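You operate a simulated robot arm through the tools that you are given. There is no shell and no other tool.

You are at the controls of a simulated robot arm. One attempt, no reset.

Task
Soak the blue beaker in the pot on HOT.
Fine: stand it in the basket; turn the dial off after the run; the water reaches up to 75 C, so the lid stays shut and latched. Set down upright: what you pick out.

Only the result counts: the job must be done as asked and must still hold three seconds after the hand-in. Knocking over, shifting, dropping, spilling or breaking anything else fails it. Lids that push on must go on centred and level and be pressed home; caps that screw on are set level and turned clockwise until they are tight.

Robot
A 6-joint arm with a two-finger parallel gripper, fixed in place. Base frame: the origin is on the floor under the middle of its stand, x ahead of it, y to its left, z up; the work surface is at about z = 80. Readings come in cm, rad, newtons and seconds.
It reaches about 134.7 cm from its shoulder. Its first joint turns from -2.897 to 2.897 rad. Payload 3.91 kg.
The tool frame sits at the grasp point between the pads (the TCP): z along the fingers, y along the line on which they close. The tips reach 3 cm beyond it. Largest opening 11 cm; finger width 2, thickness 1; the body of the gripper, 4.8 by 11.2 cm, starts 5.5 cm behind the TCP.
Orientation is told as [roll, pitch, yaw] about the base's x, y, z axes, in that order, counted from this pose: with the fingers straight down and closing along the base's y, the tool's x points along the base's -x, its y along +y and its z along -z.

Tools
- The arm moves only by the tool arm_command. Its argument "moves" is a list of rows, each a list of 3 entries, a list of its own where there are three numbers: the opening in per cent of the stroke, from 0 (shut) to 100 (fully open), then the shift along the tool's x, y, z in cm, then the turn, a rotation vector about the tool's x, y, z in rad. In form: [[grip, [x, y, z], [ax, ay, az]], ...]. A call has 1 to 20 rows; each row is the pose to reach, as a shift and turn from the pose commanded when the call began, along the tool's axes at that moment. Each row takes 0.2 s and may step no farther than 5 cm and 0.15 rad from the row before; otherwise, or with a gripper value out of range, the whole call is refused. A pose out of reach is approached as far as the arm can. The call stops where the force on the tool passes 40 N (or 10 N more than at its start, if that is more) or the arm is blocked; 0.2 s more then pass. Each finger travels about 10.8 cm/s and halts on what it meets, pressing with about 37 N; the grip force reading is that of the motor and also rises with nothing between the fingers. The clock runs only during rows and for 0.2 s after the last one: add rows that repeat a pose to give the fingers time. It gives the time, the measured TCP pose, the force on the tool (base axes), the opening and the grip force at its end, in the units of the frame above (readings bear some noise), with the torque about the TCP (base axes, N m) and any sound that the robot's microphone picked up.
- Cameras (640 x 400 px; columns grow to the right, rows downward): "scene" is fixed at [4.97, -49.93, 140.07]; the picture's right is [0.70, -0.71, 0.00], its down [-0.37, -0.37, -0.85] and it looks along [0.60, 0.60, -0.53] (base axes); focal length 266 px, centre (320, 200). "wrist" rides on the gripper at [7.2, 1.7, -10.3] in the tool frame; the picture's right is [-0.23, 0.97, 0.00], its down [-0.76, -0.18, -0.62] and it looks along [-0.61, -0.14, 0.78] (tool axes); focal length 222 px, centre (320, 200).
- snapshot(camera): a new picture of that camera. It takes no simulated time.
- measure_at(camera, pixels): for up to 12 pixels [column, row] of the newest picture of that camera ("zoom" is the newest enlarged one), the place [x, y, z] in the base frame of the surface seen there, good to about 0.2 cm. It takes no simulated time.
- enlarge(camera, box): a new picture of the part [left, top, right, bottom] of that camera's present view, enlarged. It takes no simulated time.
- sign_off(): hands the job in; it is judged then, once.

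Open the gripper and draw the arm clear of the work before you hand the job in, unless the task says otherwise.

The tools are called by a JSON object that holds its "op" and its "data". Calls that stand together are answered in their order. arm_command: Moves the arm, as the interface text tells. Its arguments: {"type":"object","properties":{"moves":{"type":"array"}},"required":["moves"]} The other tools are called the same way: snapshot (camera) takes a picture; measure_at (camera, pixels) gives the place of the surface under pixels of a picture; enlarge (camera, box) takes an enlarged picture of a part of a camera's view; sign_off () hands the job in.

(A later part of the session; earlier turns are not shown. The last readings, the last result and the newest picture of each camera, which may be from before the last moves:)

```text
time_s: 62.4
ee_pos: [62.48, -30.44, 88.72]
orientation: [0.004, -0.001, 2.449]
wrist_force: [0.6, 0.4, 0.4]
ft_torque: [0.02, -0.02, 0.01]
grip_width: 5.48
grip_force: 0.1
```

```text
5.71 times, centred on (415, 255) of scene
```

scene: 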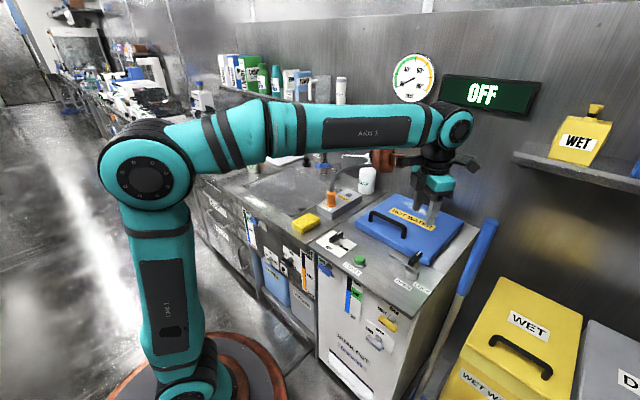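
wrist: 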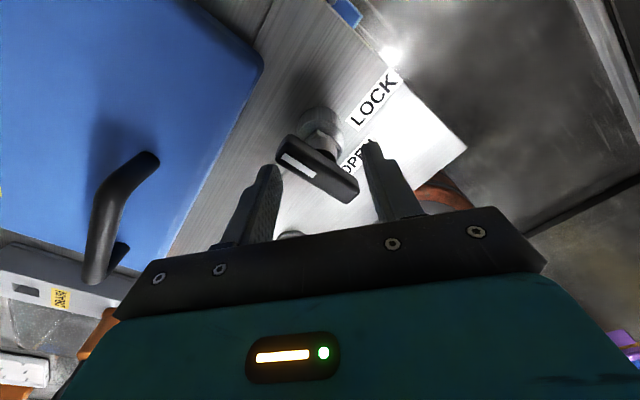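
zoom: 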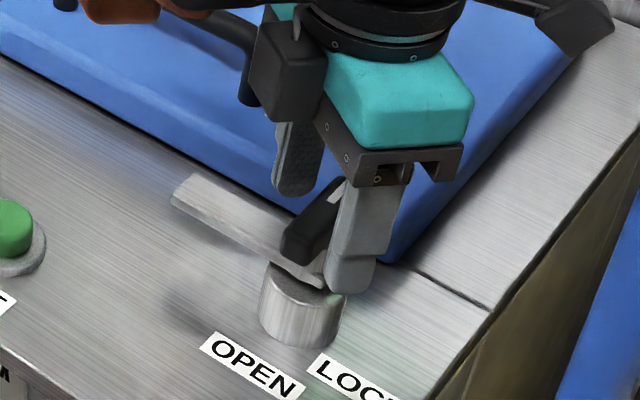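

The handle sits diagonally between the pads as intended. I close the fingers gradually so they swing the handle clockwise into alignment.

{"op": "arm_command", "data": {"moves": [[40, [0, 0, 0], [0, 0, 0]], [30, [0, 0, 0], [0, 0, 0]], [22, [0, 0, 0], [0, 0, 0]], [15, [0, 0, 0], [0, 0, 0]], [8, [0, 0, 0], [0, 0, 0]], [5, [0, 0, 0], [0, 0, 0]], [5, [0, 0, 0], [0, 0, 0]]]}}

{"op": "snapshot", "data": {"camera": "wrist"}}

{"op": "enlarge", "data": {"camera": "scene", "box": [380, 220, 450, 290]}}

```text
time_s: 64.0
ee_pos: [62.44, -30.44, 88.71]
orientation: [0.004, 0.0, 2.449]
wrist_force: [-0.8, -4.1, 0.5]
ft_torque: [0.17, -0.32, -0.02]
grip_width: 2.2
grip_force: 44.9
```

```text
taken
```

wrist: 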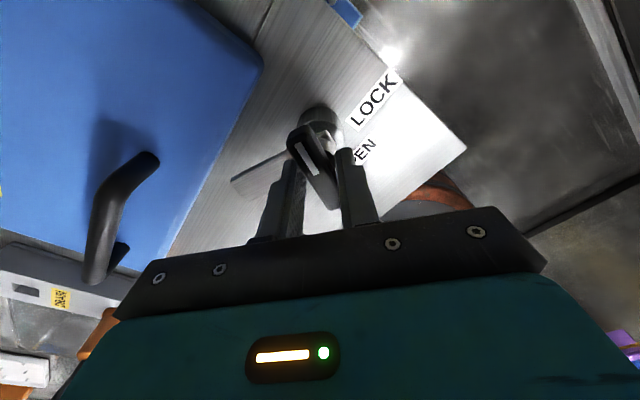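

```text
5.71 times, centred on (415, 255) of scene
```

zoom: 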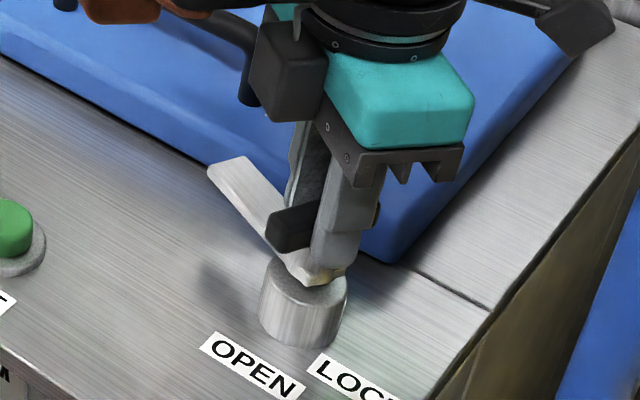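

The handle has already swung about 25° clockwise, held at 2.2 cm. I now rotate the tool clockwise to yaw 90°.

{"op": "arm_command", "data": {"moves": [[3, [0, 0, 0], [0, 0, 0.1]], [3, [0, 0, 0], [0, 0, 0.2]], [3, [0, 0, 0], [0, 0, 0.3]], [3, [0, 0, 0], [0, 0, 0.4]], [3, [0, 0, 0], [0, 0, 0.5]], [3, [0, 0, 0], [0, 0, 0.6]], [3, [0, 0, 0], [0, 0, 0.7]], [3, [0, 0, 0], [0, 0, 0.8]], [3, [0, 0, 0], [0, 0, 0.878]], [3, [0, 0, 0], [0, 0, 0.878]]]}}

{"op": "snapshot", "data": {"camera": "wrist"}}

{"op": "enlarge", "data": {"camera": "scene", "box": [380, 210, 460, 290]}}

```text
time_s: 66.2
ee_pos: [62.62, -30.3, 88.58]
orientation: [0.002, 0.003, 1.571]
wrist_force: [4.6, -5.3, 20.8]
ft_torque: [-0.08, -0.14, 0.02]
grip_width: 2.21
grip_force: 45.1
```

```text
taken
```

wrist: 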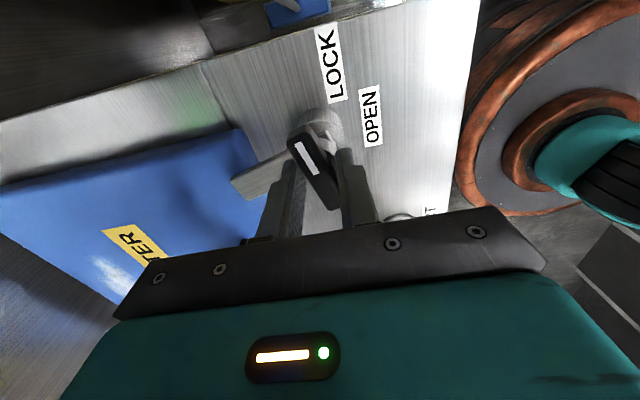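

```text
5.00 times, centred on (420, 250) of scene
```

zoom: 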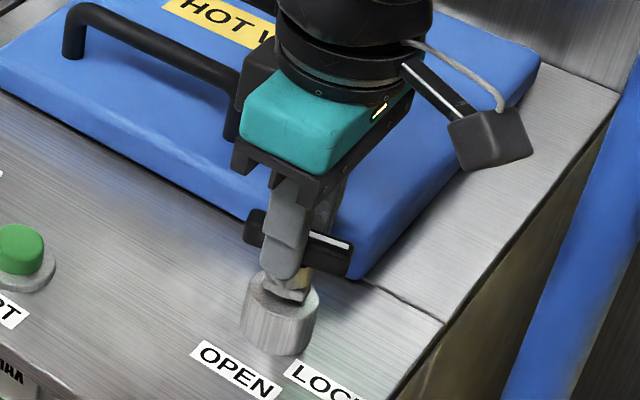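

The latch arm now overlaps the lid's edge in the wrist view at (260,180). I measure the handle and arm directions to see how far it has turned.

{"op": "enlarge", "data": {"camera": "wrist", "box": [210, 80, 410, 230]}}

```text
2.67 times, centred on (310, 155) of wrist
```

zoom: 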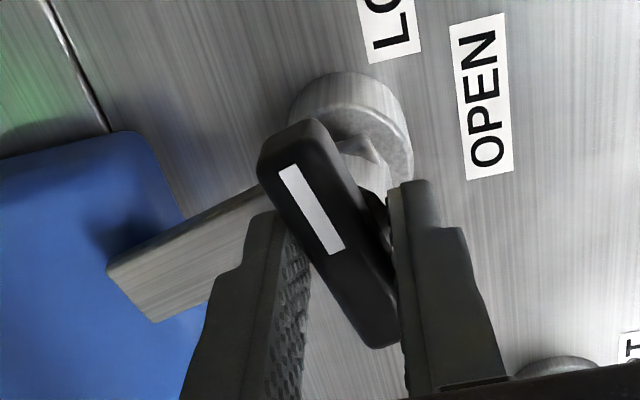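

{"op": "measure_at", "data": {"camera": "zoom", "pixels": [[290, 140], [385, 335], [315, 215], [290, 175], [335, 245], [110, 270], [155, 318], [250, 205], [180, 245], [135, 295], [100, 180], [350, 100]]}}

```text
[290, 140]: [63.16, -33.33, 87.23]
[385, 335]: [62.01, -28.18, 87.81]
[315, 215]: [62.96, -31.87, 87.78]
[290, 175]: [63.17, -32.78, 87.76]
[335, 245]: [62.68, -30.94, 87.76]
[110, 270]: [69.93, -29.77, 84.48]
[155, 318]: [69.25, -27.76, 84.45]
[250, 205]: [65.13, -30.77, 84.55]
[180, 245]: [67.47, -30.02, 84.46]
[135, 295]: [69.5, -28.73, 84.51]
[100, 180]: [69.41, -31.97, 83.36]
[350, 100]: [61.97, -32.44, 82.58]
```

Handle is at −77° and the arm tip at (69.5, −28.7), about 13° short of straight over the lid. I rotate a further 0.26 rad clockwise.

{"op": "arm_command", "data": {"moves": [[3, [0, 0, -0.05], [0, 0, 0.07]], [3, [0, 0, -0.05], [0, 0, 0.14]], [3, [0, 0, -0.05], [0, 0, 0.2]], [3, [0, 0, -0.05], [0, 0, 0.26]], [3, [0, 0, -0.05], [0, 0, 0.26]]]}}

{"op": "enlarge", "data": {"camera": "wrist", "box": [210, 80, 410, 230]}}

```text
time_s: 67.4
ee_pos: [62.52, -30.36, 88.69]
orientation: [0.001, 0.005, 1.31]
wrist_force: [15.5, -7.2, 21.9]
ft_torque: [0.05, -0.77, 0.48]
grip_width: 2.23
grip_force: 45.2
```

```text
2.67 times, centred on (310, 155) of wrist
```

zoom: 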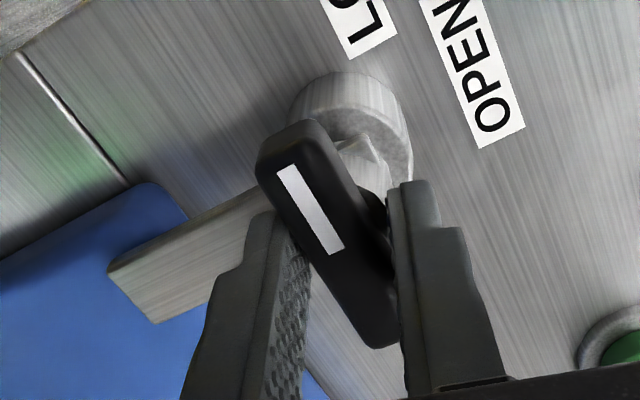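

{"op": "measure_at", "data": {"camera": "zoom", "pixels": [[280, 140], [375, 335], [315, 215], [290, 175], [335, 245], [110, 270], [155, 318], [250, 205], [135, 295], [100, 230], [350, 100], [180, 210]]}}

{"op": "enlarge", "data": {"camera": "scene", "box": [380, 210, 460, 290]}}

```text
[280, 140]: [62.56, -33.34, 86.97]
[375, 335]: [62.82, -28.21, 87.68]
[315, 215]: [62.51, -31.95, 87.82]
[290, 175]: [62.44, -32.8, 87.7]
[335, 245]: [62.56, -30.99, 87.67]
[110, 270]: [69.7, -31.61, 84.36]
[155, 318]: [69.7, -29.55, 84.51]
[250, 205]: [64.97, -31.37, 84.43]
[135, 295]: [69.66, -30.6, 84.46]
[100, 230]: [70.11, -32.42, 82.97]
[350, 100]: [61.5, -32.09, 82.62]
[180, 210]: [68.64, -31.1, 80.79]
```

```text
5.00 times, centred on (420, 250) of scene
```

zoom: 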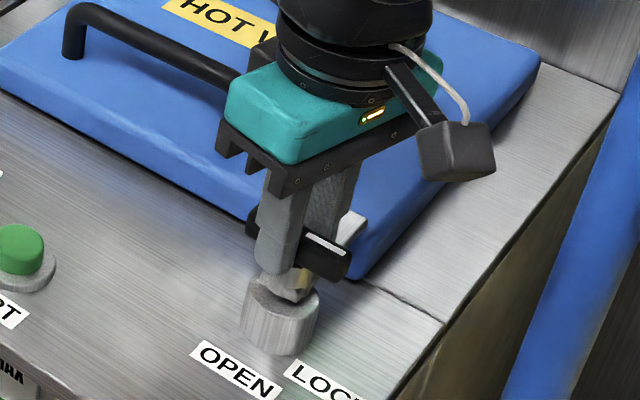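

The handle now points −y (≈ −92°) and the arm lies straight over the lid at (69.7, −30.6): latched at its stop. I open the fingers and rise away.

{"op": "arm_command", "data": {"moves": [[25, [0, 0, 0], [0, 0, 0]], [40, [0, 0, 0], [0, 0, 0]], [50, [0, 0, 0], [0, 0, 0]], [50, [0, 0, -1.5], [0, 0, 0]], [50, [0, 0, -4], [0, 0, 0]], [50, [0, 0, -7], [0, 0, 0]], [50, [0, 0, -11], [0, 0, 0]], [50, [0, 0, -15], [0, 0, 0]], [50, [0, 0, -16], [0, 0, 0]]]}}

{"op": "snapshot", "data": {"camera": "scene"}}

{"op": "snapshot", "data": {"camera": "wrist"}}

```text
time_s: 69.4
ee_pos: [62.49, -30.37, 104.62]
orientation: [0.004, 0.002, 1.31]
wrist_force: [-0.6, -0.2, -0.1]
ft_torque: [-0.01, -0.01, 0.02]
grip_width: 5.51
grip_force: 0.1
```

```text
taken
```

scene: 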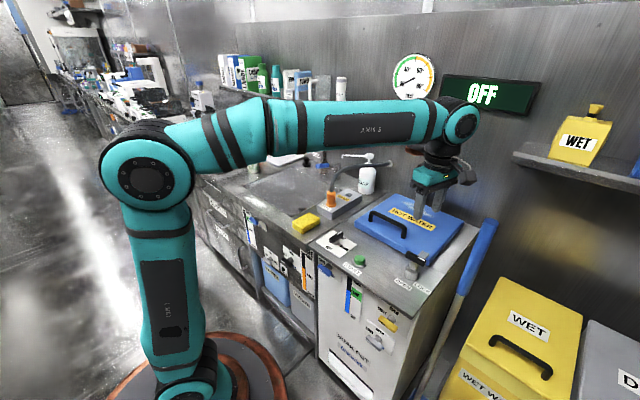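

```text
taken
```

wrist: 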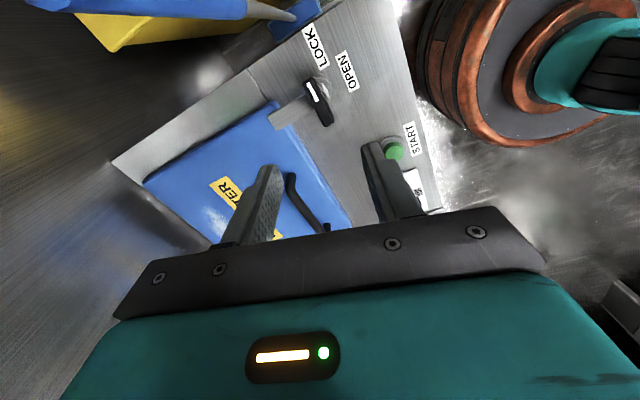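

The lid is latched (arm over the lid edge). Next the dial: I move to above it at (57.4, −5.6), turning back to yaw 0.

{"op": "arm_command", "data": {"moves": [[50, [-2.3, 1.1, 0], [0, 0, 0.13]], [50, [-4.6, 2.3, 0.5], [0, 0, 0.26]], [50, [-6.9, 3.4, 1], [0, 0, 0.39]], [50, [-9.2, 4.6, 1.5], [0, 0, 0.52]], [50, [-11.5, 5.7, 2], [0, 0, 0.65]], [50, [-13.8, 6.9, 2.5], [0, 0, 0.78]], [50, [-16.1, 8.0, 3], [0, 0, 0.91]], [50, [-18.4, 9.2, 3.5], [0, 0, 1.04]], [50, [-20.6, 10.3, 4], [0, 0, 1.16]], [50, [-22.2, 11.1, 4.5], [0, 0, 1.26]], [50, [-22.64, 11.33, 4.6], [0, 0, 1.31]], [50, [-22.64, 11.33, 4.6], [0, 0, 1.31]]]}}

{"op": "snapshot", "data": {"camera": "wrist"}}

{"op": "enlarge", "data": {"camera": "scene", "box": [320, 220, 450, 300]}}

```text
time_s: 72.0
ee_pos: [57.38, -5.68, 99.9]
orientation: [-0.004, 0.003, -0.001]
wrist_force: [0.4, -0.7, 0.3]
ft_torque: [0.03, 0.02, 0.01]
grip_width: 5.48
grip_force: 0.1
```

```text
taken
```

wrist: 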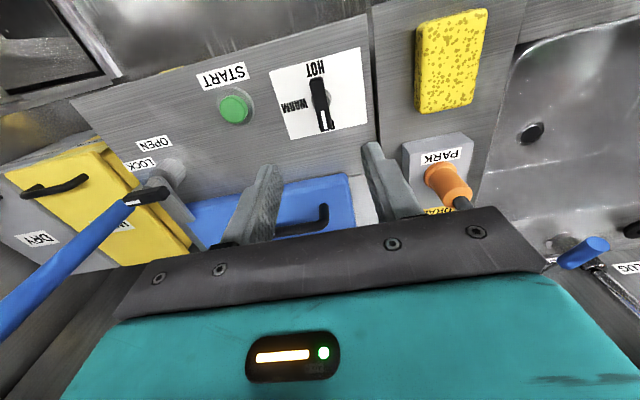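

```text
4.92 times, centred on (385, 260) of scene
```

zoom: 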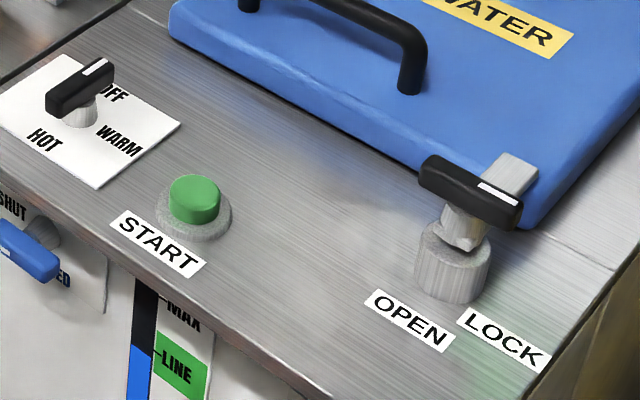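

The latch handle points to LOCK with its arm over the lid. I measure the dial's handle precisely from the wrist view.

{"op": "enlarge", "data": {"camera": "wrist", "box": [260, 40, 380, 150]}}

```text
3.64 times, centred on (320, 95) of wrist
```

zoom: 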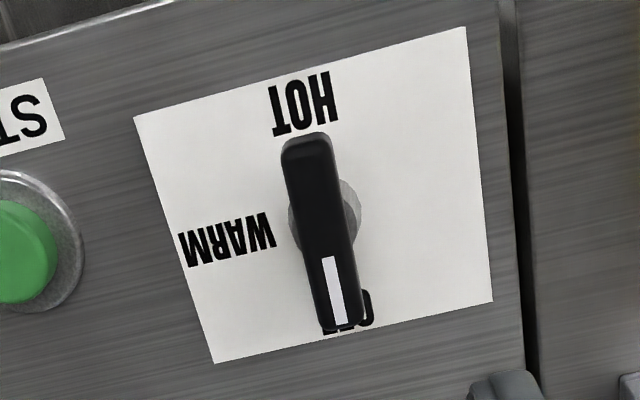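

{"op": "measure_at", "data": {"camera": "zoom", "pixels": [[305, 140], [338, 322], [322, 230], [298, 200], [345, 225], [355, 215], [292, 215], [290, 165], [330, 160], [140, 120], [460, 30], [490, 300]]}}

```text
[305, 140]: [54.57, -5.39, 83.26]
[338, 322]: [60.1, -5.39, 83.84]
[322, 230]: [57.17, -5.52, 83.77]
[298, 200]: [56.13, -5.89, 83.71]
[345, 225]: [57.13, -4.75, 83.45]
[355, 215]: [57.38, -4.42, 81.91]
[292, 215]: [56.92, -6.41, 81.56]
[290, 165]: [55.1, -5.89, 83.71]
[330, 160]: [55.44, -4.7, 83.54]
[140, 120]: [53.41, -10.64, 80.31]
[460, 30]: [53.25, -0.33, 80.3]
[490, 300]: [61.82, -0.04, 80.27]
```

Dial handle centre is (57.45, −5.4), top z=83.8, width 1.4 cm. I descend over it with fingers opened 3.9 cm.

{"op": "arm_command", "data": {"moves": [[35, [-0.07, 0.22, 3], [0, 0, 0]], [35, [-0.07, 0.22, 6], [0, 0, 0]], [35, [-0.07, 0.22, 9], [0, 0, 0]], [35, [-0.07, 0.22, 12], [0, 0, 0]], [35, [-0.07, 0.22, 14], [0, 0, 0]], [35, [-0.07, 0.22, 15.1], [0, 0, 0]], [35, [-0.07, 0.22, 15.1], [0, 0, 0]]]}}

{"op": "snapshot", "data": {"camera": "wrist"}}

```text
time_s: 73.6
ee_pos: [57.54, -5.35, 84.88]
orientation: [-0.004, 0.002, 0.002]
wrist_force: [-0.5, 0.1, 0.6]
ft_torque: [0.04, 0.0, -0.02]
grip_width: 3.86
grip_force: 0.1
```

```text
taken
```

wrist: 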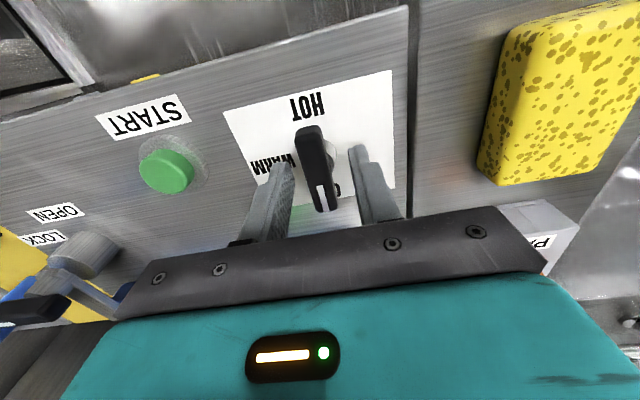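

The fingers straddle the dial handle. I close on it and start turning clockwise.

{"op": "arm_command", "data": {"moves": [[20, [0, 0, 0], [0, 0, 0]], [8, [0, 0, 0], [0, 0, 0]], [3, [0, 0, 0], [0, 0, 0]], [3, [0, 0, 0], [0, 0, 0]], [3, [0, 0, 0], [0, 0, 0.1]], [3, [0, 0, 0], [0, 0, 0.2]], [3, [0, 0, 0], [0, 0, 0.3]], [3, [0, 0, 0], [0, 0, 0.4]], [3, [0, 0, 0], [0, 0, 0.5]], [3, [0, 0, 0], [0, 0, 0.6]], [3, [0, 0, 0], [0, 0, 0.7]], [3, [0, 0, 0], [0, 0, 0.8]], [3, [0, 0, 0], [0, 0, 0.9]], [3, [0, 0, 0], [0, 0, 1.0]], [3, [0, 0, 0], [0, 0, 1.1]], [3, [0, 0, 0], [0, 0, 1.2]]]}}

{"op": "snapshot", "data": {"camera": "wrist"}}

{"op": "snapshot", "data": {"camera": "scene"}}

```text
time_s: 77.0
ee_pos: [57.41, -5.36, 84.83]
orientation: [-0.003, -0.001, -1.2]
wrist_force: [-1.6, -10.9, -5.1]
ft_torque: [0.13, 0.23, 0.02]
grip_width: 2.17
grip_force: 44.6
```

```text
taken
```

wrist: 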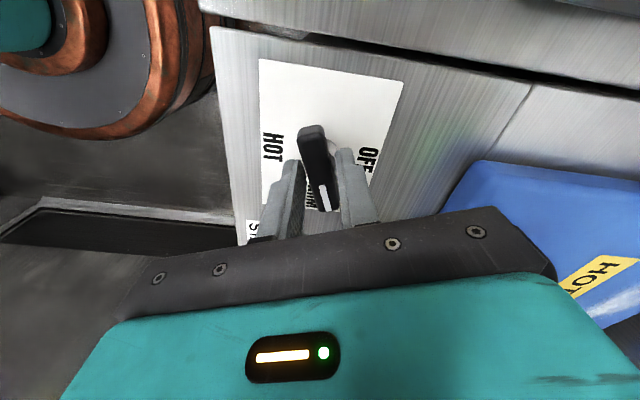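

```text
taken
```

scene: 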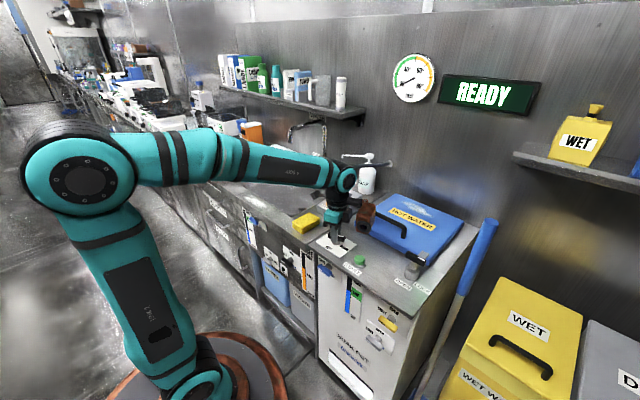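

The display shows READY and the dial follows. I continue clockwise toward yaw −2.6.

{"op": "arm_command", "data": {"moves": [[3, [0, 0, 0], [0, 0, 0.1]], [3, [0, 0, 0], [0, 0, 0.2]], [3, [0, 0, 0], [0, 0, 0.3]], [3, [0, 0, 0], [0, 0, 0.4]], [3, [0, 0, 0], [0, 0, 0.5]], [3, [0, 0, 0], [0, 0, 0.6]], [3, [0, 0, 0], [0, 0, 0.7]], [3, [0, 0, 0], [0, 0, 0.8]], [3, [0, 0, 0], [0, 0, 0.9]], [3, [0, 0, 0], [0, 0, 1.0]], [3, [0, 0, 0], [0, 0, 1.1]], [3, [0, 0, 0], [0, 0, 1.2]], [3, [0, 0, 0], [0, 0, 1.3]], [3, [0, 0, 0], [0, 0, 1.4]], [3, [0, 0, 0], [0, 0, 1.4]]]}}

{"op": "snapshot", "data": {"camera": "wrist"}}

{"op": "snapshot", "data": {"camera": "scene"}}

```text
time_s: 79.5
ee_pos: [57.63, -5.33, 84.92]
orientation: [0.002, -0.002, -2.317]
wrist_force: [22.2, -2.3, -11.7]
ft_torque: [-0.28, -0.55, 0.02]
grip_width: 2.17
grip_force: 45.1
stopped in row 12: the force on the tool passed its limit at 40 N (the readings are from after the stop); the commanded pose is now the measured one
```

```text
taken
```

wrist: 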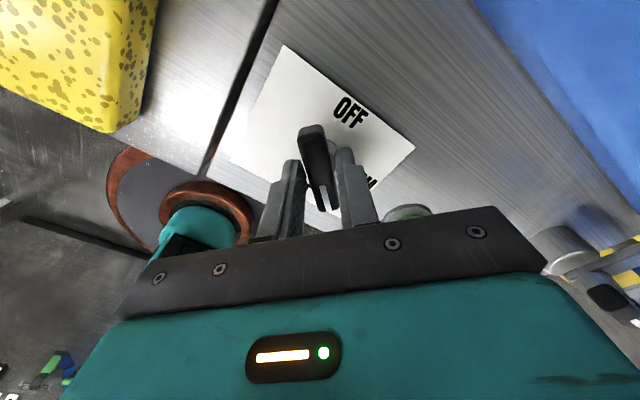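

```text
taken
```

scene: 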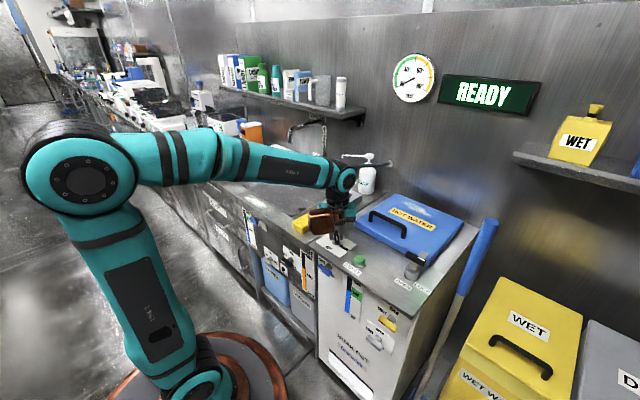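

The side force hit the limit at yaw −2.3 (dial ≈ between WARM and HOT). I open the fingers to relieve it, rise, and check the dial's angle.

{"op": "arm_command", "data": {"moves": [[15, [0, 0, 0], [0, 0, 0]], [30, [0, 0, 0], [0, 0, 0]], [40, [0, 0, 0], [0, 0, 0]], [40, [0, 0, -1], [0, 0, 0]], [40, [0, 0, -3], [0, 0, 0]], [40, [0, 0, -5], [0, 0, 0]], [40, [0, 0, -5], [0, 0, 0]]]}}

{"op": "snapshot", "data": {"camera": "wrist"}}

{"op": "enlarge", "data": {"camera": "scene", "box": [300, 200, 400, 290]}}

```text
time_s: 81.1
ee_pos: [57.43, -5.24, 90.03]
orientation: [0.002, -0.004, -2.316]
wrist_force: [-0.6, 0.4, 0.4]
ft_torque: [-0.02, 0.02, -0.01]
grip_width: 4.36
grip_force: 0.1
```

```text
taken
```

wrist: 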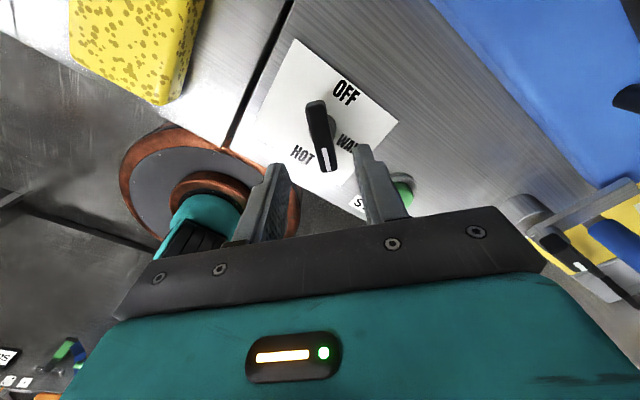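

```text
4.44 times, centred on (350, 245) of scene
```

zoom: 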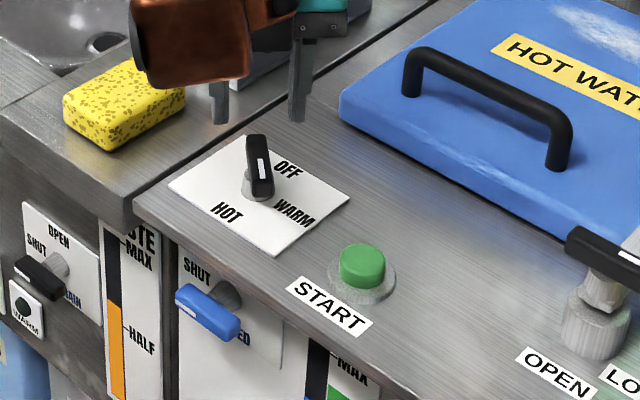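

The pointer is between WARM and HOT. I measure the handle's ends to get its current angle.

{"op": "enlarge", "data": {"camera": "wrist", "box": [260, 70, 400, 190]}}

```text
3.33 times, centred on (330, 130) of wrist
```

zoom: 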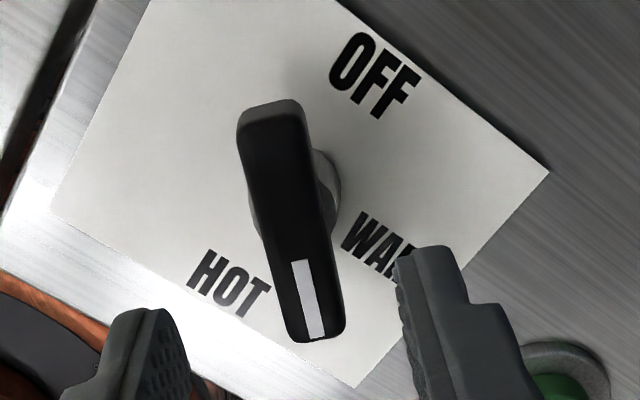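

{"op": "measure_at", "data": {"camera": "zoom", "pixels": [[270, 120], [317, 330], [295, 230], [300, 270], [285, 190], [235, 285], [375, 245], [325, 180], [255, 200]]}}

```text
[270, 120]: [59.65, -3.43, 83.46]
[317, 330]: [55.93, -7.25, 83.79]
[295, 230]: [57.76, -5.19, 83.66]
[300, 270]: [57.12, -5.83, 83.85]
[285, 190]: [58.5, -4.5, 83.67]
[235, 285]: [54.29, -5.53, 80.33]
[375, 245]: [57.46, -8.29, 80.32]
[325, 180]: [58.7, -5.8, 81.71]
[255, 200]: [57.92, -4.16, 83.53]
```

The dial is at −134° (46° short of HOT), and the 2.17 cm grip shows I held the round hub. I'll regrip higher on the handle itself from yaw +0.8; first I rotate the tool back counter-clockwise at a safe height.

{"op": "arm_command", "data": {"moves": [[40, [0, 0, -1], [0, 0, -0.14]], [40, [0, 0, -2], [0, 0, -0.28]], [40, [0, 0, -3], [0, 0, -0.42]], [40, [0, 0, -4], [0, 0, -0.56]], [40, [0, 0, -4], [0, 0, -0.7]], [40, [0, 0, -4], [0, 0, -0.84]], [40, [0, 0, -4], [0, 0, -0.98]], [40, [0, 0, -4], [0, 0, -1.12]], [40, [0, 0, -4], [0, 0, -1.26]], [40, [0, 0, -4], [0, 0, -1.4]], [40, [0, 0, -4], [0, 0, -1.54]], [40, [0, 0, -4], [0, 0, -1.56]]]}}

{"op": "arm_command", "data": {"moves": [[40, [0, 0, 0], [0, 0, -0.14]], [40, [0, 0, 0], [0, 0, -0.28]], [40, [0, 0, 0], [0, 0, -0.42]], [40, [0, 0, 0], [0, 0, -0.56]], [40, [0, 0, 0], [0, 0, -0.7]], [40, [0, 0, 0], [0, 0, -0.84]], [40, [0, 0, 0], [0, 0, -0.98]], [40, [0, 0, 0], [0, 0, -1.12]], [40, [0, 0, 0], [0, 0, -1.26]], [40, [0, 0, 0], [0, 0, -1.4]], [40, [0, 0, 0], [0, 0, -1.52]], [40, [0, 0, 0], [0, 0, -1.556]], [40, [0, 0, 0], [0, 0, -1.556]]]}}

{"op": "snapshot", "data": {"camera": "wrist"}}

```text
time_s: 83.7
ee_pos: [57.49, -5.35, 94.0]
orientation: [-0.005, -0.001, -0.753]
wrist_force: [-0.3, 0.2, 0.4]
ft_torque: [-0.02, 0.04, 0.02]
grip_width: 4.4
grip_force: 0.1
```

```text
time_s: 86.5
ee_pos: [57.47, -5.43, 94.1]
orientation: [-0.001, 0.005, 0.802]
wrist_force: [0.4, 1.0, -0.2]
ft_torque: [-0.03, 0.01, 0.01]
grip_width: 4.4
grip_force: 0.1
```

```text
taken
```

wrist: 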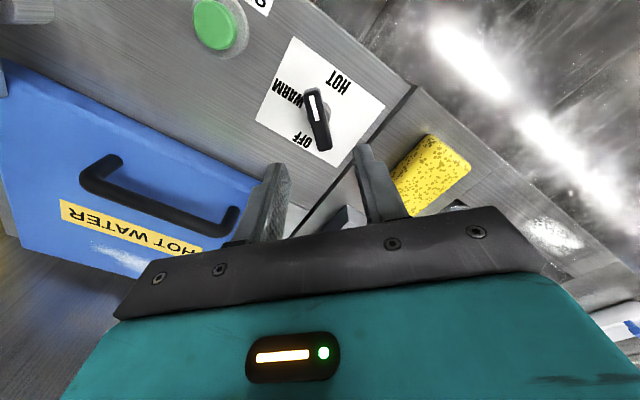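

Yaw is 0.80 above the dial. I descend to TCP z≈85.5 so the tips hold only the handle bar.

{"op": "arm_command", "data": {"moves": [[38, [-0.1, -0.04, 2], [0, 0, 0]], [38, [-0.15, -0.04, 4.5], [0, 0, 0]], [38, [-0.15, -0.04, 6.5], [0, 0, 0]], [38, [-0.15, -0.04, 8], [0, 0, 0]], [38, [-0.15, -0.04, 8.6], [0, 0, 0]], [38, [-0.15, -0.04, 8.6], [0, 0, 0]]]}}

{"op": "snapshot", "data": {"camera": "wrist"}}

{"op": "enlarge", "data": {"camera": "scene", "box": [300, 170, 410, 280]}}

```text
time_s: 87.9
ee_pos: [57.62, -5.4, 85.49]
orientation: [-0.002, 0.002, 0.8]
wrist_force: [-0.4, -0.5, 0.3]
ft_torque: [0.01, -0.02, -0.02]
grip_width: 4.17
grip_force: 0.0
```

```text
taken
```

wrist: 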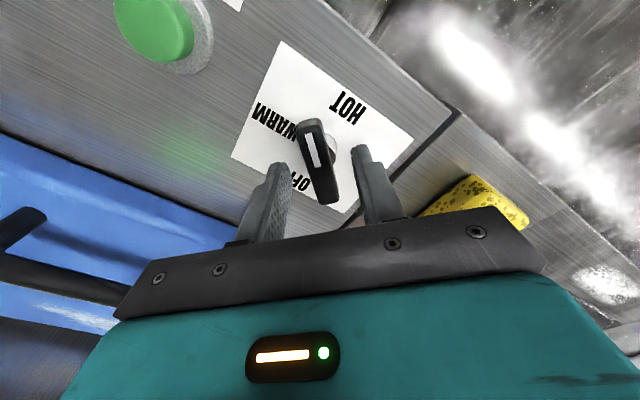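

```text
3.64 times, centred on (355, 225) of scene
```

zoom: 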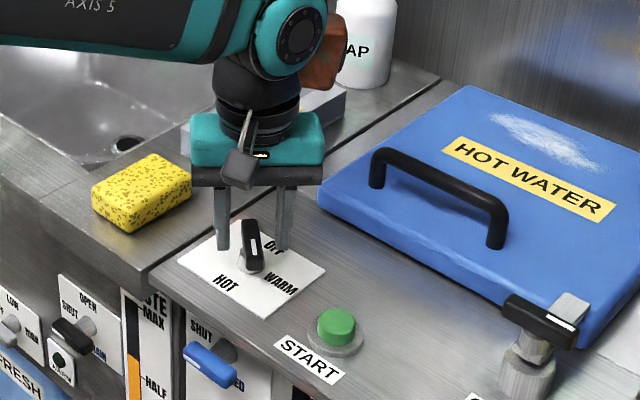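

Clear everywhere. I close on the handle and rotate clockwise to bring the pointer to HOT.

{"op": "arm_command", "data": {"moves": [[20, [0, 0, 0], [0, 0, 0]], [8, [0, 0, 0], [0, 0, 0]], [3, [0, 0, 0], [0, 0, 0]], [3, [0, 0, 0], [0, 0, 0]], [3, [0, 0, 0], [0, 0, 0.1]], [3, [0, 0, 0], [0, 0, 0.2]], [3, [0, 0, 0], [0, 0, 0.3]], [3, [0, 0, 0], [0, 0, 0.4]], [3, [0, 0, 0], [0, 0, 0.5]], [3, [0, 0, 0], [0, 0, 0.6]], [3, [0, 0, 0], [0, 0, 0.7]], [3, [0, 0, 0], [0, 0, 0.8]], [3, [0, 0, 0], [0, 0, 0.8]]]}}

{"op": "snapshot", "data": {"camera": "wrist"}}

{"op": "snapshot", "data": {"camera": "scene"}}

```text
time_s: 90.5
ee_pos: [57.59, -5.53, 85.53]
orientation: [-0.005, 0.001, 0.038]
wrist_force: [-1.2, -28.4, 0.0]
ft_torque: [-0.5, -0.16, 0.01]
grip_width: 1.58
grip_force: 44.8
stopped in row 12: the force on the tool passed its limit at 44 N (the readings are from after the stop); the commanded pose is now the measured one
```

```text
taken
```

wrist: 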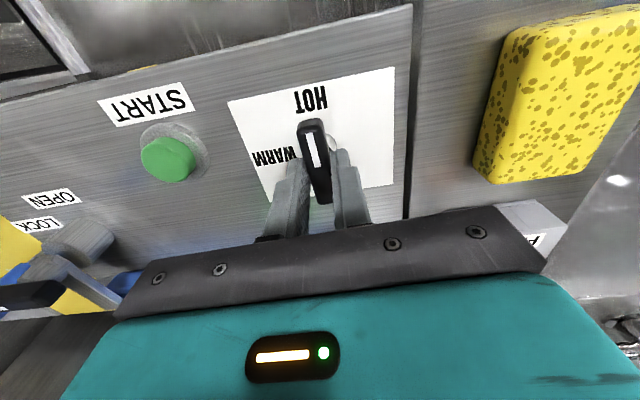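

```text
taken
```

scene: 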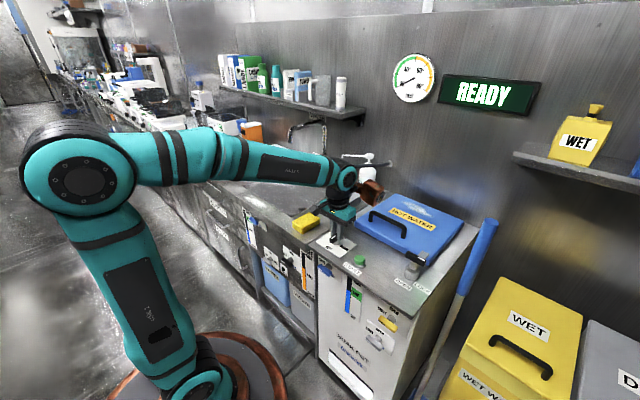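

The dial is at HOT within a couple of degrees; a side force built up to the limit. I release, rise and check the pointer.

{"op": "arm_command", "data": {"moves": [[15, [0, 0, 0], [0, 0, 0]], [30, [0, 0, 0], [0, 0, 0]], [40, [0, 0, 0], [0, 0, 0]], [40, [0, 0, -2], [0, 0, 0]], [40, [0, 0, -5], [0, 0, 0]], [40, [0, 0, -8], [0, 0, 0]], [40, [0, 0, -8], [0, 0, 0]]]}}

{"op": "enlarge", "data": {"camera": "wrist", "box": [250, 30, 400, 160]}}

```text
time_s: 92.0
ee_pos: [57.68, -5.29, 93.5]
orientation: [-0.005, 0.001, 0.037]
wrist_force: [-0.5, -0.9, 0.2]
ft_torque: [-0.02, -0.01, -0.01]
grip_width: 4.39
grip_force: 0.1
```

```text
3.08 times, centred on (325, 95) of wrist
```

zoom: 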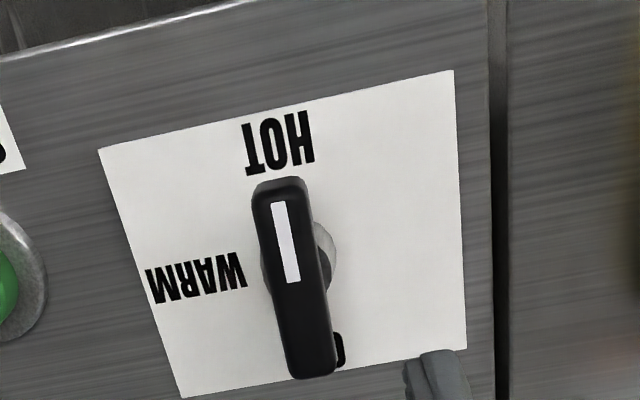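

{"op": "measure_at", "data": {"camera": "zoom", "pixels": [[278, 188], [312, 370], [295, 280], [287, 240], [303, 320], [265, 270], [322, 275], [18, 290], [5, 290]]}}

{"op": "enlarge", "data": {"camera": "scene", "box": [310, 215, 390, 285]}}

```text
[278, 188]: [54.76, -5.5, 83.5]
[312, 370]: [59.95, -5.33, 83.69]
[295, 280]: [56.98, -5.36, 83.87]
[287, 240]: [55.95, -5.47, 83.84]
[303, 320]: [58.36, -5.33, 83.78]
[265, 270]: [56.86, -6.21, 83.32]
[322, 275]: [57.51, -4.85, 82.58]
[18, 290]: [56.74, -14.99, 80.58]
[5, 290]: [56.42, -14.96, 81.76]
```

```text
5.71 times, centred on (350, 250) of scene
```

zoom: 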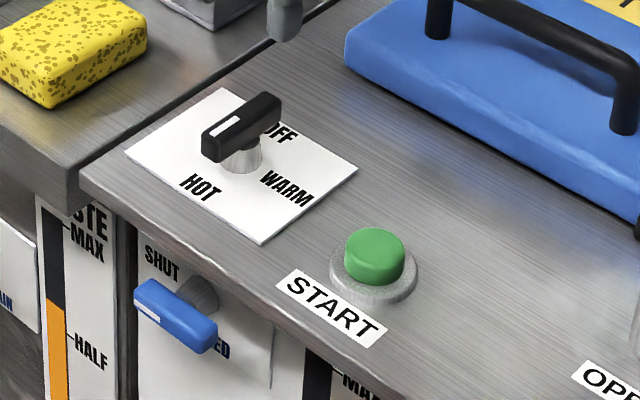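

The dial points at HOT (−178°). Now the START button at (56.1, −16.2): I close the fingers, move above it and descend to just over its top.

{"op": "arm_command", "data": {"moves": [[20, [0.5, -3, 0], [0, 0, 0.037]], [0, [1, -6, 0], [0, 0, 0.037]], [0, [1.5, -9, 0], [0, 0, 0.037]], [0, [1.9, -10.85, 0], [0, 0, 0.037]], [0, [1.9, -10.85, 2], [0, 0, 0.037]], [0, [1.9, -10.85, 4.5], [0, 0, 0.037]], [0, [1.9, -10.85, 6.5], [0, 0, 0.037]], [0, [1.9, -10.85, 7.3], [0, 0, 0.037]], [0, [1.9, -10.85, 7.3], [0, 0, 0.037]]]}}

{"op": "snapshot", "data": {"camera": "wrist"}}

{"op": "enlarge", "data": {"camera": "scene", "box": [310, 200, 410, 290]}}

```text
time_s: 94.0
ee_pos: [56.18, -16.23, 86.16]
orientation: [-0.005, -0.002, 0.002]
wrist_force: [-0.6, 0.4, 0.3]
ft_torque: [-0.03, -0.04, 0.03]
grip_width: 0.0
grip_force: 37.4
```

```text
taken
```

wrist: 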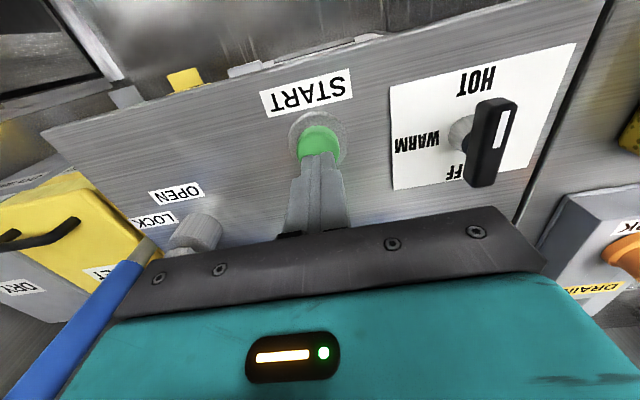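

```text
4.44 times, centred on (360, 245) of scene
```

zoom: 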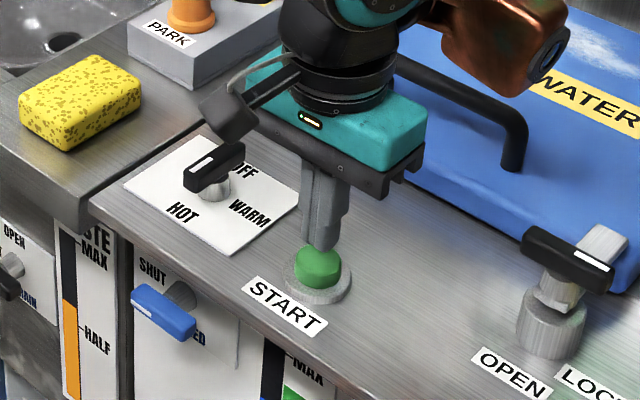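

The fingertips are right over the green button. I press down in small steps.

{"op": "arm_command", "data": {"moves": [[0, [0, 0, 0.4], [0, 0, 0]], [0, [0, 0, 0.8], [0, 0, 0]], [0, [0, 0, 1.1], [0, 0, 0]], [0, [0, 0, 1.4], [0, 0, 0]], [0, [0, 0, 1.6], [0, 0, 0]], [0, [0, 0, 1.6], [0, 0, 0]]]}}

{"op": "snapshot", "data": {"camera": "scene"}}

```text
time_s: 95.5
ee_pos: [56.06, -16.27, 84.61]
orientation: [-0.003, -0.001, 0.002]
wrist_force: [-1.1, -0.1, 2.3]
ft_torque: [-0.04, 0.03, 0.02]
grip_width: 0.03
grip_force: 37.1
heard: click
```

```text
taken
```

scene: 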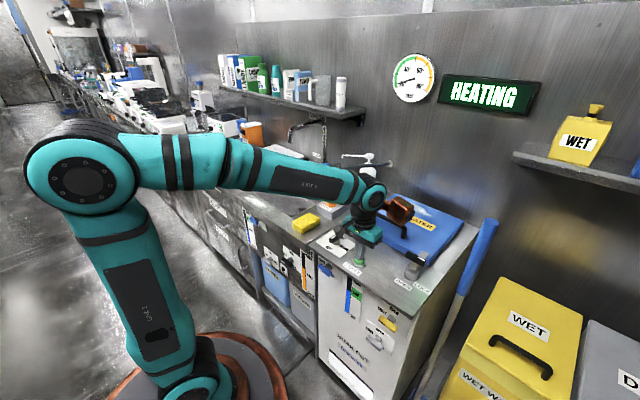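

A click sounded and the display shows HEATING. I lift off the button and wait clear of the bench.

{"op": "arm_command", "data": {"moves": [[0, [0, 0, -1], [0, 0, 0]], [0, [0, 0, -4], [0, 0, 0]], [0, [0, 0, -8], [0, 0, 0]], [0, [0, 0, -12], [0, 0, 0]], [0, [0, 0, -15], [0, 0, 0]], [0, [0, 0, -15], [0, 0, 0]], [0, [0, 0, -15], [0, 0, 0]], [0, [0, 0, -15], [0, 0, 0]], [0, [0, 0, -15], [0, 0, 0]], [0, [0, 0, -15], [0, 0, 0]], [0, [0, 0, -15], [0, 0, 0]], [0, [0, 0, -15], [0, 0, 0]], [0, [0, 0, -15], [0, 0, 0]], [0, [0, 0, -15], [0, 0, 0]], [0, [0, 0, -15], [0, 0, 0]], [0, [0, 0, -15], [0, 0, 0]], [0, [0, 0, -15], [0, 0, 0]], [0, [0, 0, -15], [0, 0, 0]], [0, [0, 0, -15], [0, 0, 0]], [0, [0, 0, -15], [0, 0, 0]]]}}

{"op": "enlarge", "data": {"camera": "scene", "box": [380, 40, 560, 130]}}

```text
time_s: 99.7
ee_pos: [56.25, -16.35, 99.66]
orientation: [-0.006, -0.001, 0.003]
wrist_force: [-0.7, -0.5, 0.0]
ft_torque: [0.04, -0.04, -0.01]
grip_width: 0.0
grip_force: 36.9
```

```text
3.56 times, centred on (470, 85) of scene
```

zoom: 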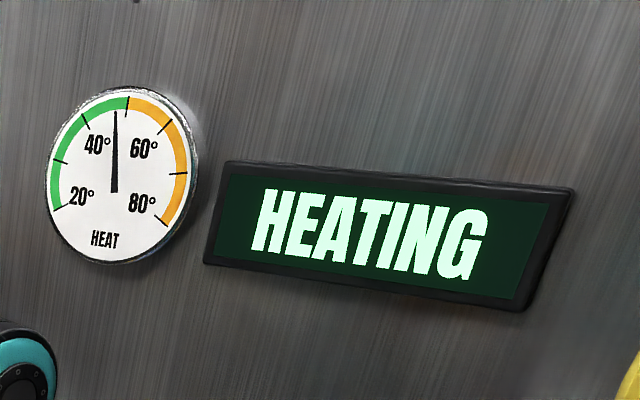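

Temperature is about 47° and rising. I keep waiting while opening the fingers and moving above the dial, ready for switching off.

{"op": "arm_command", "data": {"moves": [[10, [-0.4, 3, 0], [0, 0, 0]], [20, [-0.8, 6, 0], [0, 0, 0]], [35, [-1.2, 9, 0], [0, 0, 0]], [35, [-1.3, 10.9, 0], [0, 0, 0]], [35, [-1.3, 10.9, 0], [0, 0, 0]], [35, [-1.3, 10.9, 0], [0, 0, 0]], [35, [-1.3, 10.9, 0], [0, 0, 0]], [35, [-1.3, 10.9, 0], [0, 0, 0]], [35, [-1.3, 10.9, 0], [0, 0, 0]], [35, [-1.3, 10.9, 0], [0, 0, 0]], [35, [-1.3, 10.9, 0], [0, 0, 0]], [35, [-1.3, 10.9, 0], [0, 0, 0]], [35, [-1.3, 10.9, 0], [0, 0, 0]], [35, [-1.3, 10.9, 0], [0, 0, 0]], [35, [-1.3, 10.9, 0], [0, 0, 0]], [35, [-1.3, 10.9, 0], [0, 0, 0]], [35, [-1.3, 10.9, 0], [0, 0, 0]], [35, [-1.3, 10.9, 0], [0, 0, 0]], [35, [-1.3, 10.9, 0], [0, 0, 0]], [35, [-1.3, 10.9, 0], [0, 0, 0]]]}}

{"op": "enlarge", "data": {"camera": "scene", "box": [380, 40, 560, 130]}}

```text
time_s: 103.8
ee_pos: [57.3, -5.26, 99.42]
orientation: [-0.004, 0.0, 0.001]
wrist_force: [0.0, 0.6, -1.1]
ft_torque: [0.05, 0.01, 0.0]
grip_width: 3.85
grip_force: 0.1
```

```text
3.56 times, centred on (470, 85) of scene
```

zoom: 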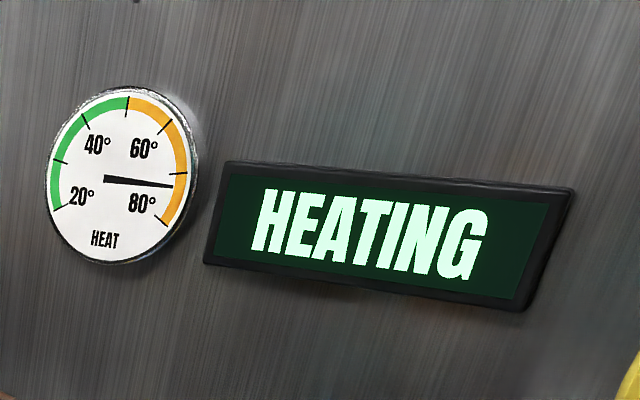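

Temperature is near 73° and still HEATING. I wait another four seconds in place.

{"op": "arm_command", "data": {"moves": [[35, [0, 0, 0], [0, 0, 0]], [35, [0, 0, 0], [0, 0, 0]], [35, [0, 0, 0], [0, 0, 0]], [35, [0, 0, 0], [0, 0, 0]], [35, [0, 0, 0], [0, 0, 0]], [35, [0, 0, 0], [0, 0, 0]], [35, [0, 0, 0], [0, 0, 0]], [35, [0, 0, 0], [0, 0, 0]], [35, [0, 0, 0], [0, 0, 0]], [35, [0, 0, 0], [0, 0, 0]], [35, [0, 0, 0], [0, 0, 0]], [35, [0, 0, 0], [0, 0, 0]], [35, [0, 0, 0], [0, 0, 0]], [35, [0, 0, 0], [0, 0, 0]], [35, [0, 0, 0], [0, 0, 0]], [35, [0, 0, 0], [0, 0, 0]], [35, [0, 0, 0], [0, 0, 0]], [35, [0, 0, 0], [0, 0, 0]], [35, [0, 0, 0], [0, 0, 0]], [35, [0, 0, 0], [0, 0, 0]]]}}

{"op": "enlarge", "data": {"camera": "scene", "box": [380, 40, 560, 130]}}

```text
time_s: 108.0
ee_pos: [57.3, -5.44, 99.41]
orientation: [-0.005, -0.001, 0.001]
wrist_force: [-0.9, 0.0, 0.3]
ft_torque: [0.02, -0.01, -0.02]
grip_width: 3.86
grip_force: 0.2
```

```text
3.56 times, centred on (470, 85) of scene
```

zoom: 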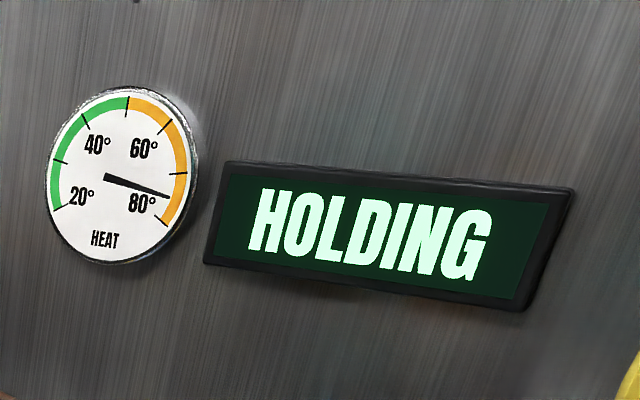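

The display now reads HOLDING at about 75°. I keep waiting for the run to end.

{"op": "arm_command", "data": {"moves": [[35, [0, 0, 0], [0, 0, 0]], [35, [0, 0, 0], [0, 0, 0]], [35, [0, 0, 0], [0, 0, 0]], [35, [0, 0, 0], [0, 0, 0]], [35, [0, 0, 0], [0, 0, 0]], [35, [0, 0, 0], [0, 0, 0]], [35, [0, 0, 0], [0, 0, 0]], [35, [0, 0, 0], [0, 0, 0]], [35, [0, 0, 0], [0, 0, 0]], [35, [0, 0, 0], [0, 0, 0]], [35, [0, 0, 0], [0, 0, 0]], [35, [0, 0, 0], [0, 0, 0]], [35, [0, 0, 0], [0, 0, 0]], [35, [0, 0, 0], [0, 0, 0]], [35, [0, 0, 0], [0, 0, 0]], [35, [0, 0, 0], [0, 0, 0]], [35, [0, 0, 0], [0, 0, 0]], [35, [0, 0, 0], [0, 0, 0]], [35, [0, 0, 0], [0, 0, 0]], [35, [0, 0, 0], [0, 0, 0]]]}}

{"op": "enlarge", "data": {"camera": "scene", "box": [380, 40, 560, 130]}}

```text
time_s: 112.2
ee_pos: [57.38, -5.34, 99.49]
orientation: [-0.005, 0.0, 0.001]
wrist_force: [0.2, -0.4, -0.3]
ft_torque: [0.0, -0.01, 0.01]
grip_width: 3.85
grip_force: 0.1
```

```text
3.56 times, centred on (470, 85) of scene
```

zoom: 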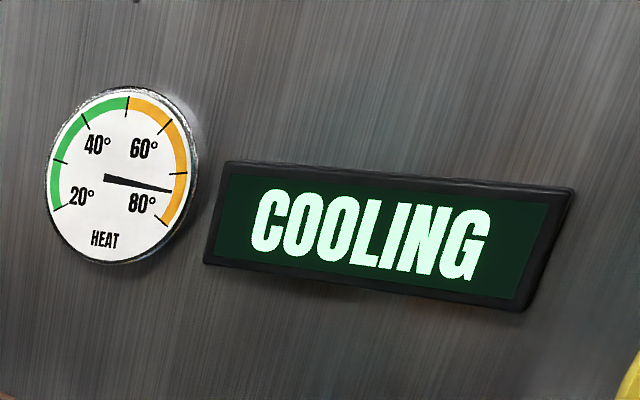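

Now COOLING. I wait for the run to finish fully before touching the dial.

{"op": "arm_command", "data": {"moves": [[35, [0, 0, 0], [0, 0, 0]], [35, [0, 0, 0], [0, 0, 0]], [35, [0, 0, 0], [0, 0, 0]], [35, [0, 0, 0], [0, 0, 0]], [35, [0, 0, 0], [0, 0, 0]], [35, [0, 0, 0], [0, 0, 0]], [35, [0, 0, 0], [0, 0, 0]], [35, [0, 0, 0], [0, 0, 0]], [35, [0, 0, 0], [0, 0, 0]], [35, [0, 0, 0], [0, 0, 0]], [35, [0, 0, 0], [0, 0, 0]], [35, [0, 0, 0], [0, 0, 0]], [35, [0, 0, 0], [0, 0, 0]], [35, [0, 0, 0], [0, 0, 0]], [35, [0, 0, 0], [0, 0, 0]], [35, [0, 0, 0], [0, 0, 0]], [35, [0, 0, 0], [0, 0, 0]], [35, [0, 0, 0], [0, 0, 0]], [35, [0, 0, 0], [0, 0, 0]], [35, [0, 0, 0], [0, 0, 0]]]}}

{"op": "enlarge", "data": {"camera": "scene", "box": [380, 40, 560, 130]}}

```text
time_s: 116.5
ee_pos: [57.33, -5.32, 99.47]
orientation: [-0.005, 0.001, 0.003]
wrist_force: [0.0, -0.4, -0.6]
ft_torque: [0.0, -0.03, -0.01]
grip_width: 3.86
grip_force: 0.0
```

```text
3.56 times, centred on (470, 85) of scene
```

zoom: 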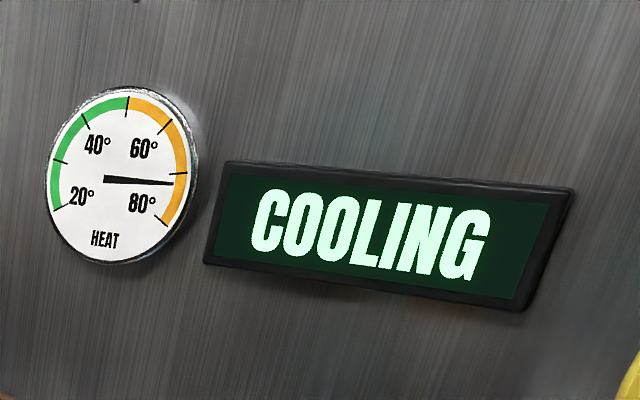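

Cooling is slow (~72°). I'll keep waiting to see whether the display reaches a finished state.

{"op": "arm_command", "data": {"moves": [[35, [0, 0, 0], [0, 0, 0]], [35, [0, 0, 0], [0, 0, 0]], [35, [0, 0, 0], [0, 0, 0]], [35, [0, 0, 0], [0, 0, 0]], [35, [0, 0, 0], [0, 0, 0]], [35, [0, 0, 0], [0, 0, 0]], [35, [0, 0, 0], [0, 0, 0]], [35, [0, 0, 0], [0, 0, 0]], [35, [0, 0, 0], [0, 0, 0]], [35, [0, 0, 0], [0, 0, 0]], [35, [0, 0, 0], [0, 0, 0]], [35, [0, 0, 0], [0, 0, 0]], [35, [0, 0, 0], [0, 0, 0]], [35, [0, 0, 0], [0, 0, 0]], [35, [0, 0, 0], [0, 0, 0]], [35, [0, 0, 0], [0, 0, 0]], [35, [0, 0, 0], [0, 0, 0]], [35, [0, 0, 0], [0, 0, 0]], [35, [0, 0, 0], [0, 0, 0]], [35, [0, 0, 0], [0, 0, 0]]]}}

{"op": "arm_command", "data": {"moves": [[35, [0, 0, 0], [0, 0, 0]], [35, [0, 0, 0], [0, 0, 0]], [35, [0, 0, 0], [0, 0, 0]], [35, [0, 0, 0], [0, 0, 0]], [35, [0, 0, 0], [0, 0, 0]], [35, [0, 0, 0], [0, 0, 0]], [35, [0, 0, 0], [0, 0, 0]], [35, [0, 0, 0], [0, 0, 0]], [35, [0, 0, 0], [0, 0, 0]], [35, [0, 0, 0], [0, 0, 0]], [35, [0, 0, 0], [0, 0, 0]], [35, [0, 0, 0], [0, 0, 0]], [35, [0, 0, 0], [0, 0, 0]], [35, [0, 0, 0], [0, 0, 0]], [35, [0, 0, 0], [0, 0, 0]], [35, [0, 0, 0], [0, 0, 0]], [35, [0, 0, 0], [0, 0, 0]], [35, [0, 0, 0], [0, 0, 0]], [35, [0, 0, 0], [0, 0, 0]], [35, [0, 0, 0], [0, 0, 0]]]}}

{"op": "enlarge", "data": {"camera": "scene", "box": [380, 40, 560, 130]}}

```text
time_s: 120.7
ee_pos: [57.32, -5.36, 99.49]
orientation: [-0.005, 0.001, 0.001]
wrist_force: [-0.5, 0.1, 0.7]
ft_torque: [0.0, 0.01, -0.01]
grip_width: 3.87
grip_force: 0.0
```

```text
time_s: 124.8
ee_pos: [57.28, -5.31, 99.39]
orientation: [-0.006, -0.001, 0.001]
wrist_force: [0.2, 0.3, 0.2]
ft_torque: [-0.01, 0.0, 0.0]
grip_width: 3.84
grip_force: 0.0
```

```text
3.56 times, centred on (470, 85) of scene
```

zoom: 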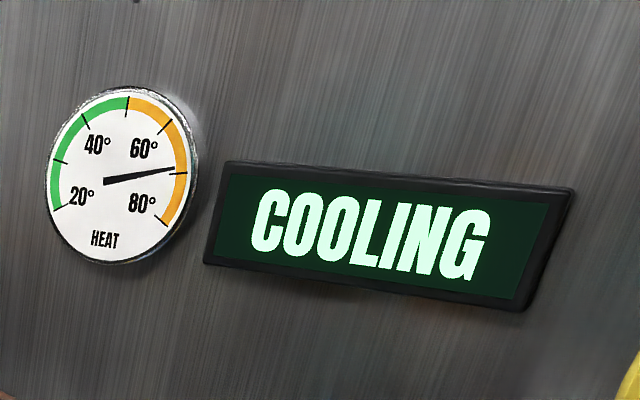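

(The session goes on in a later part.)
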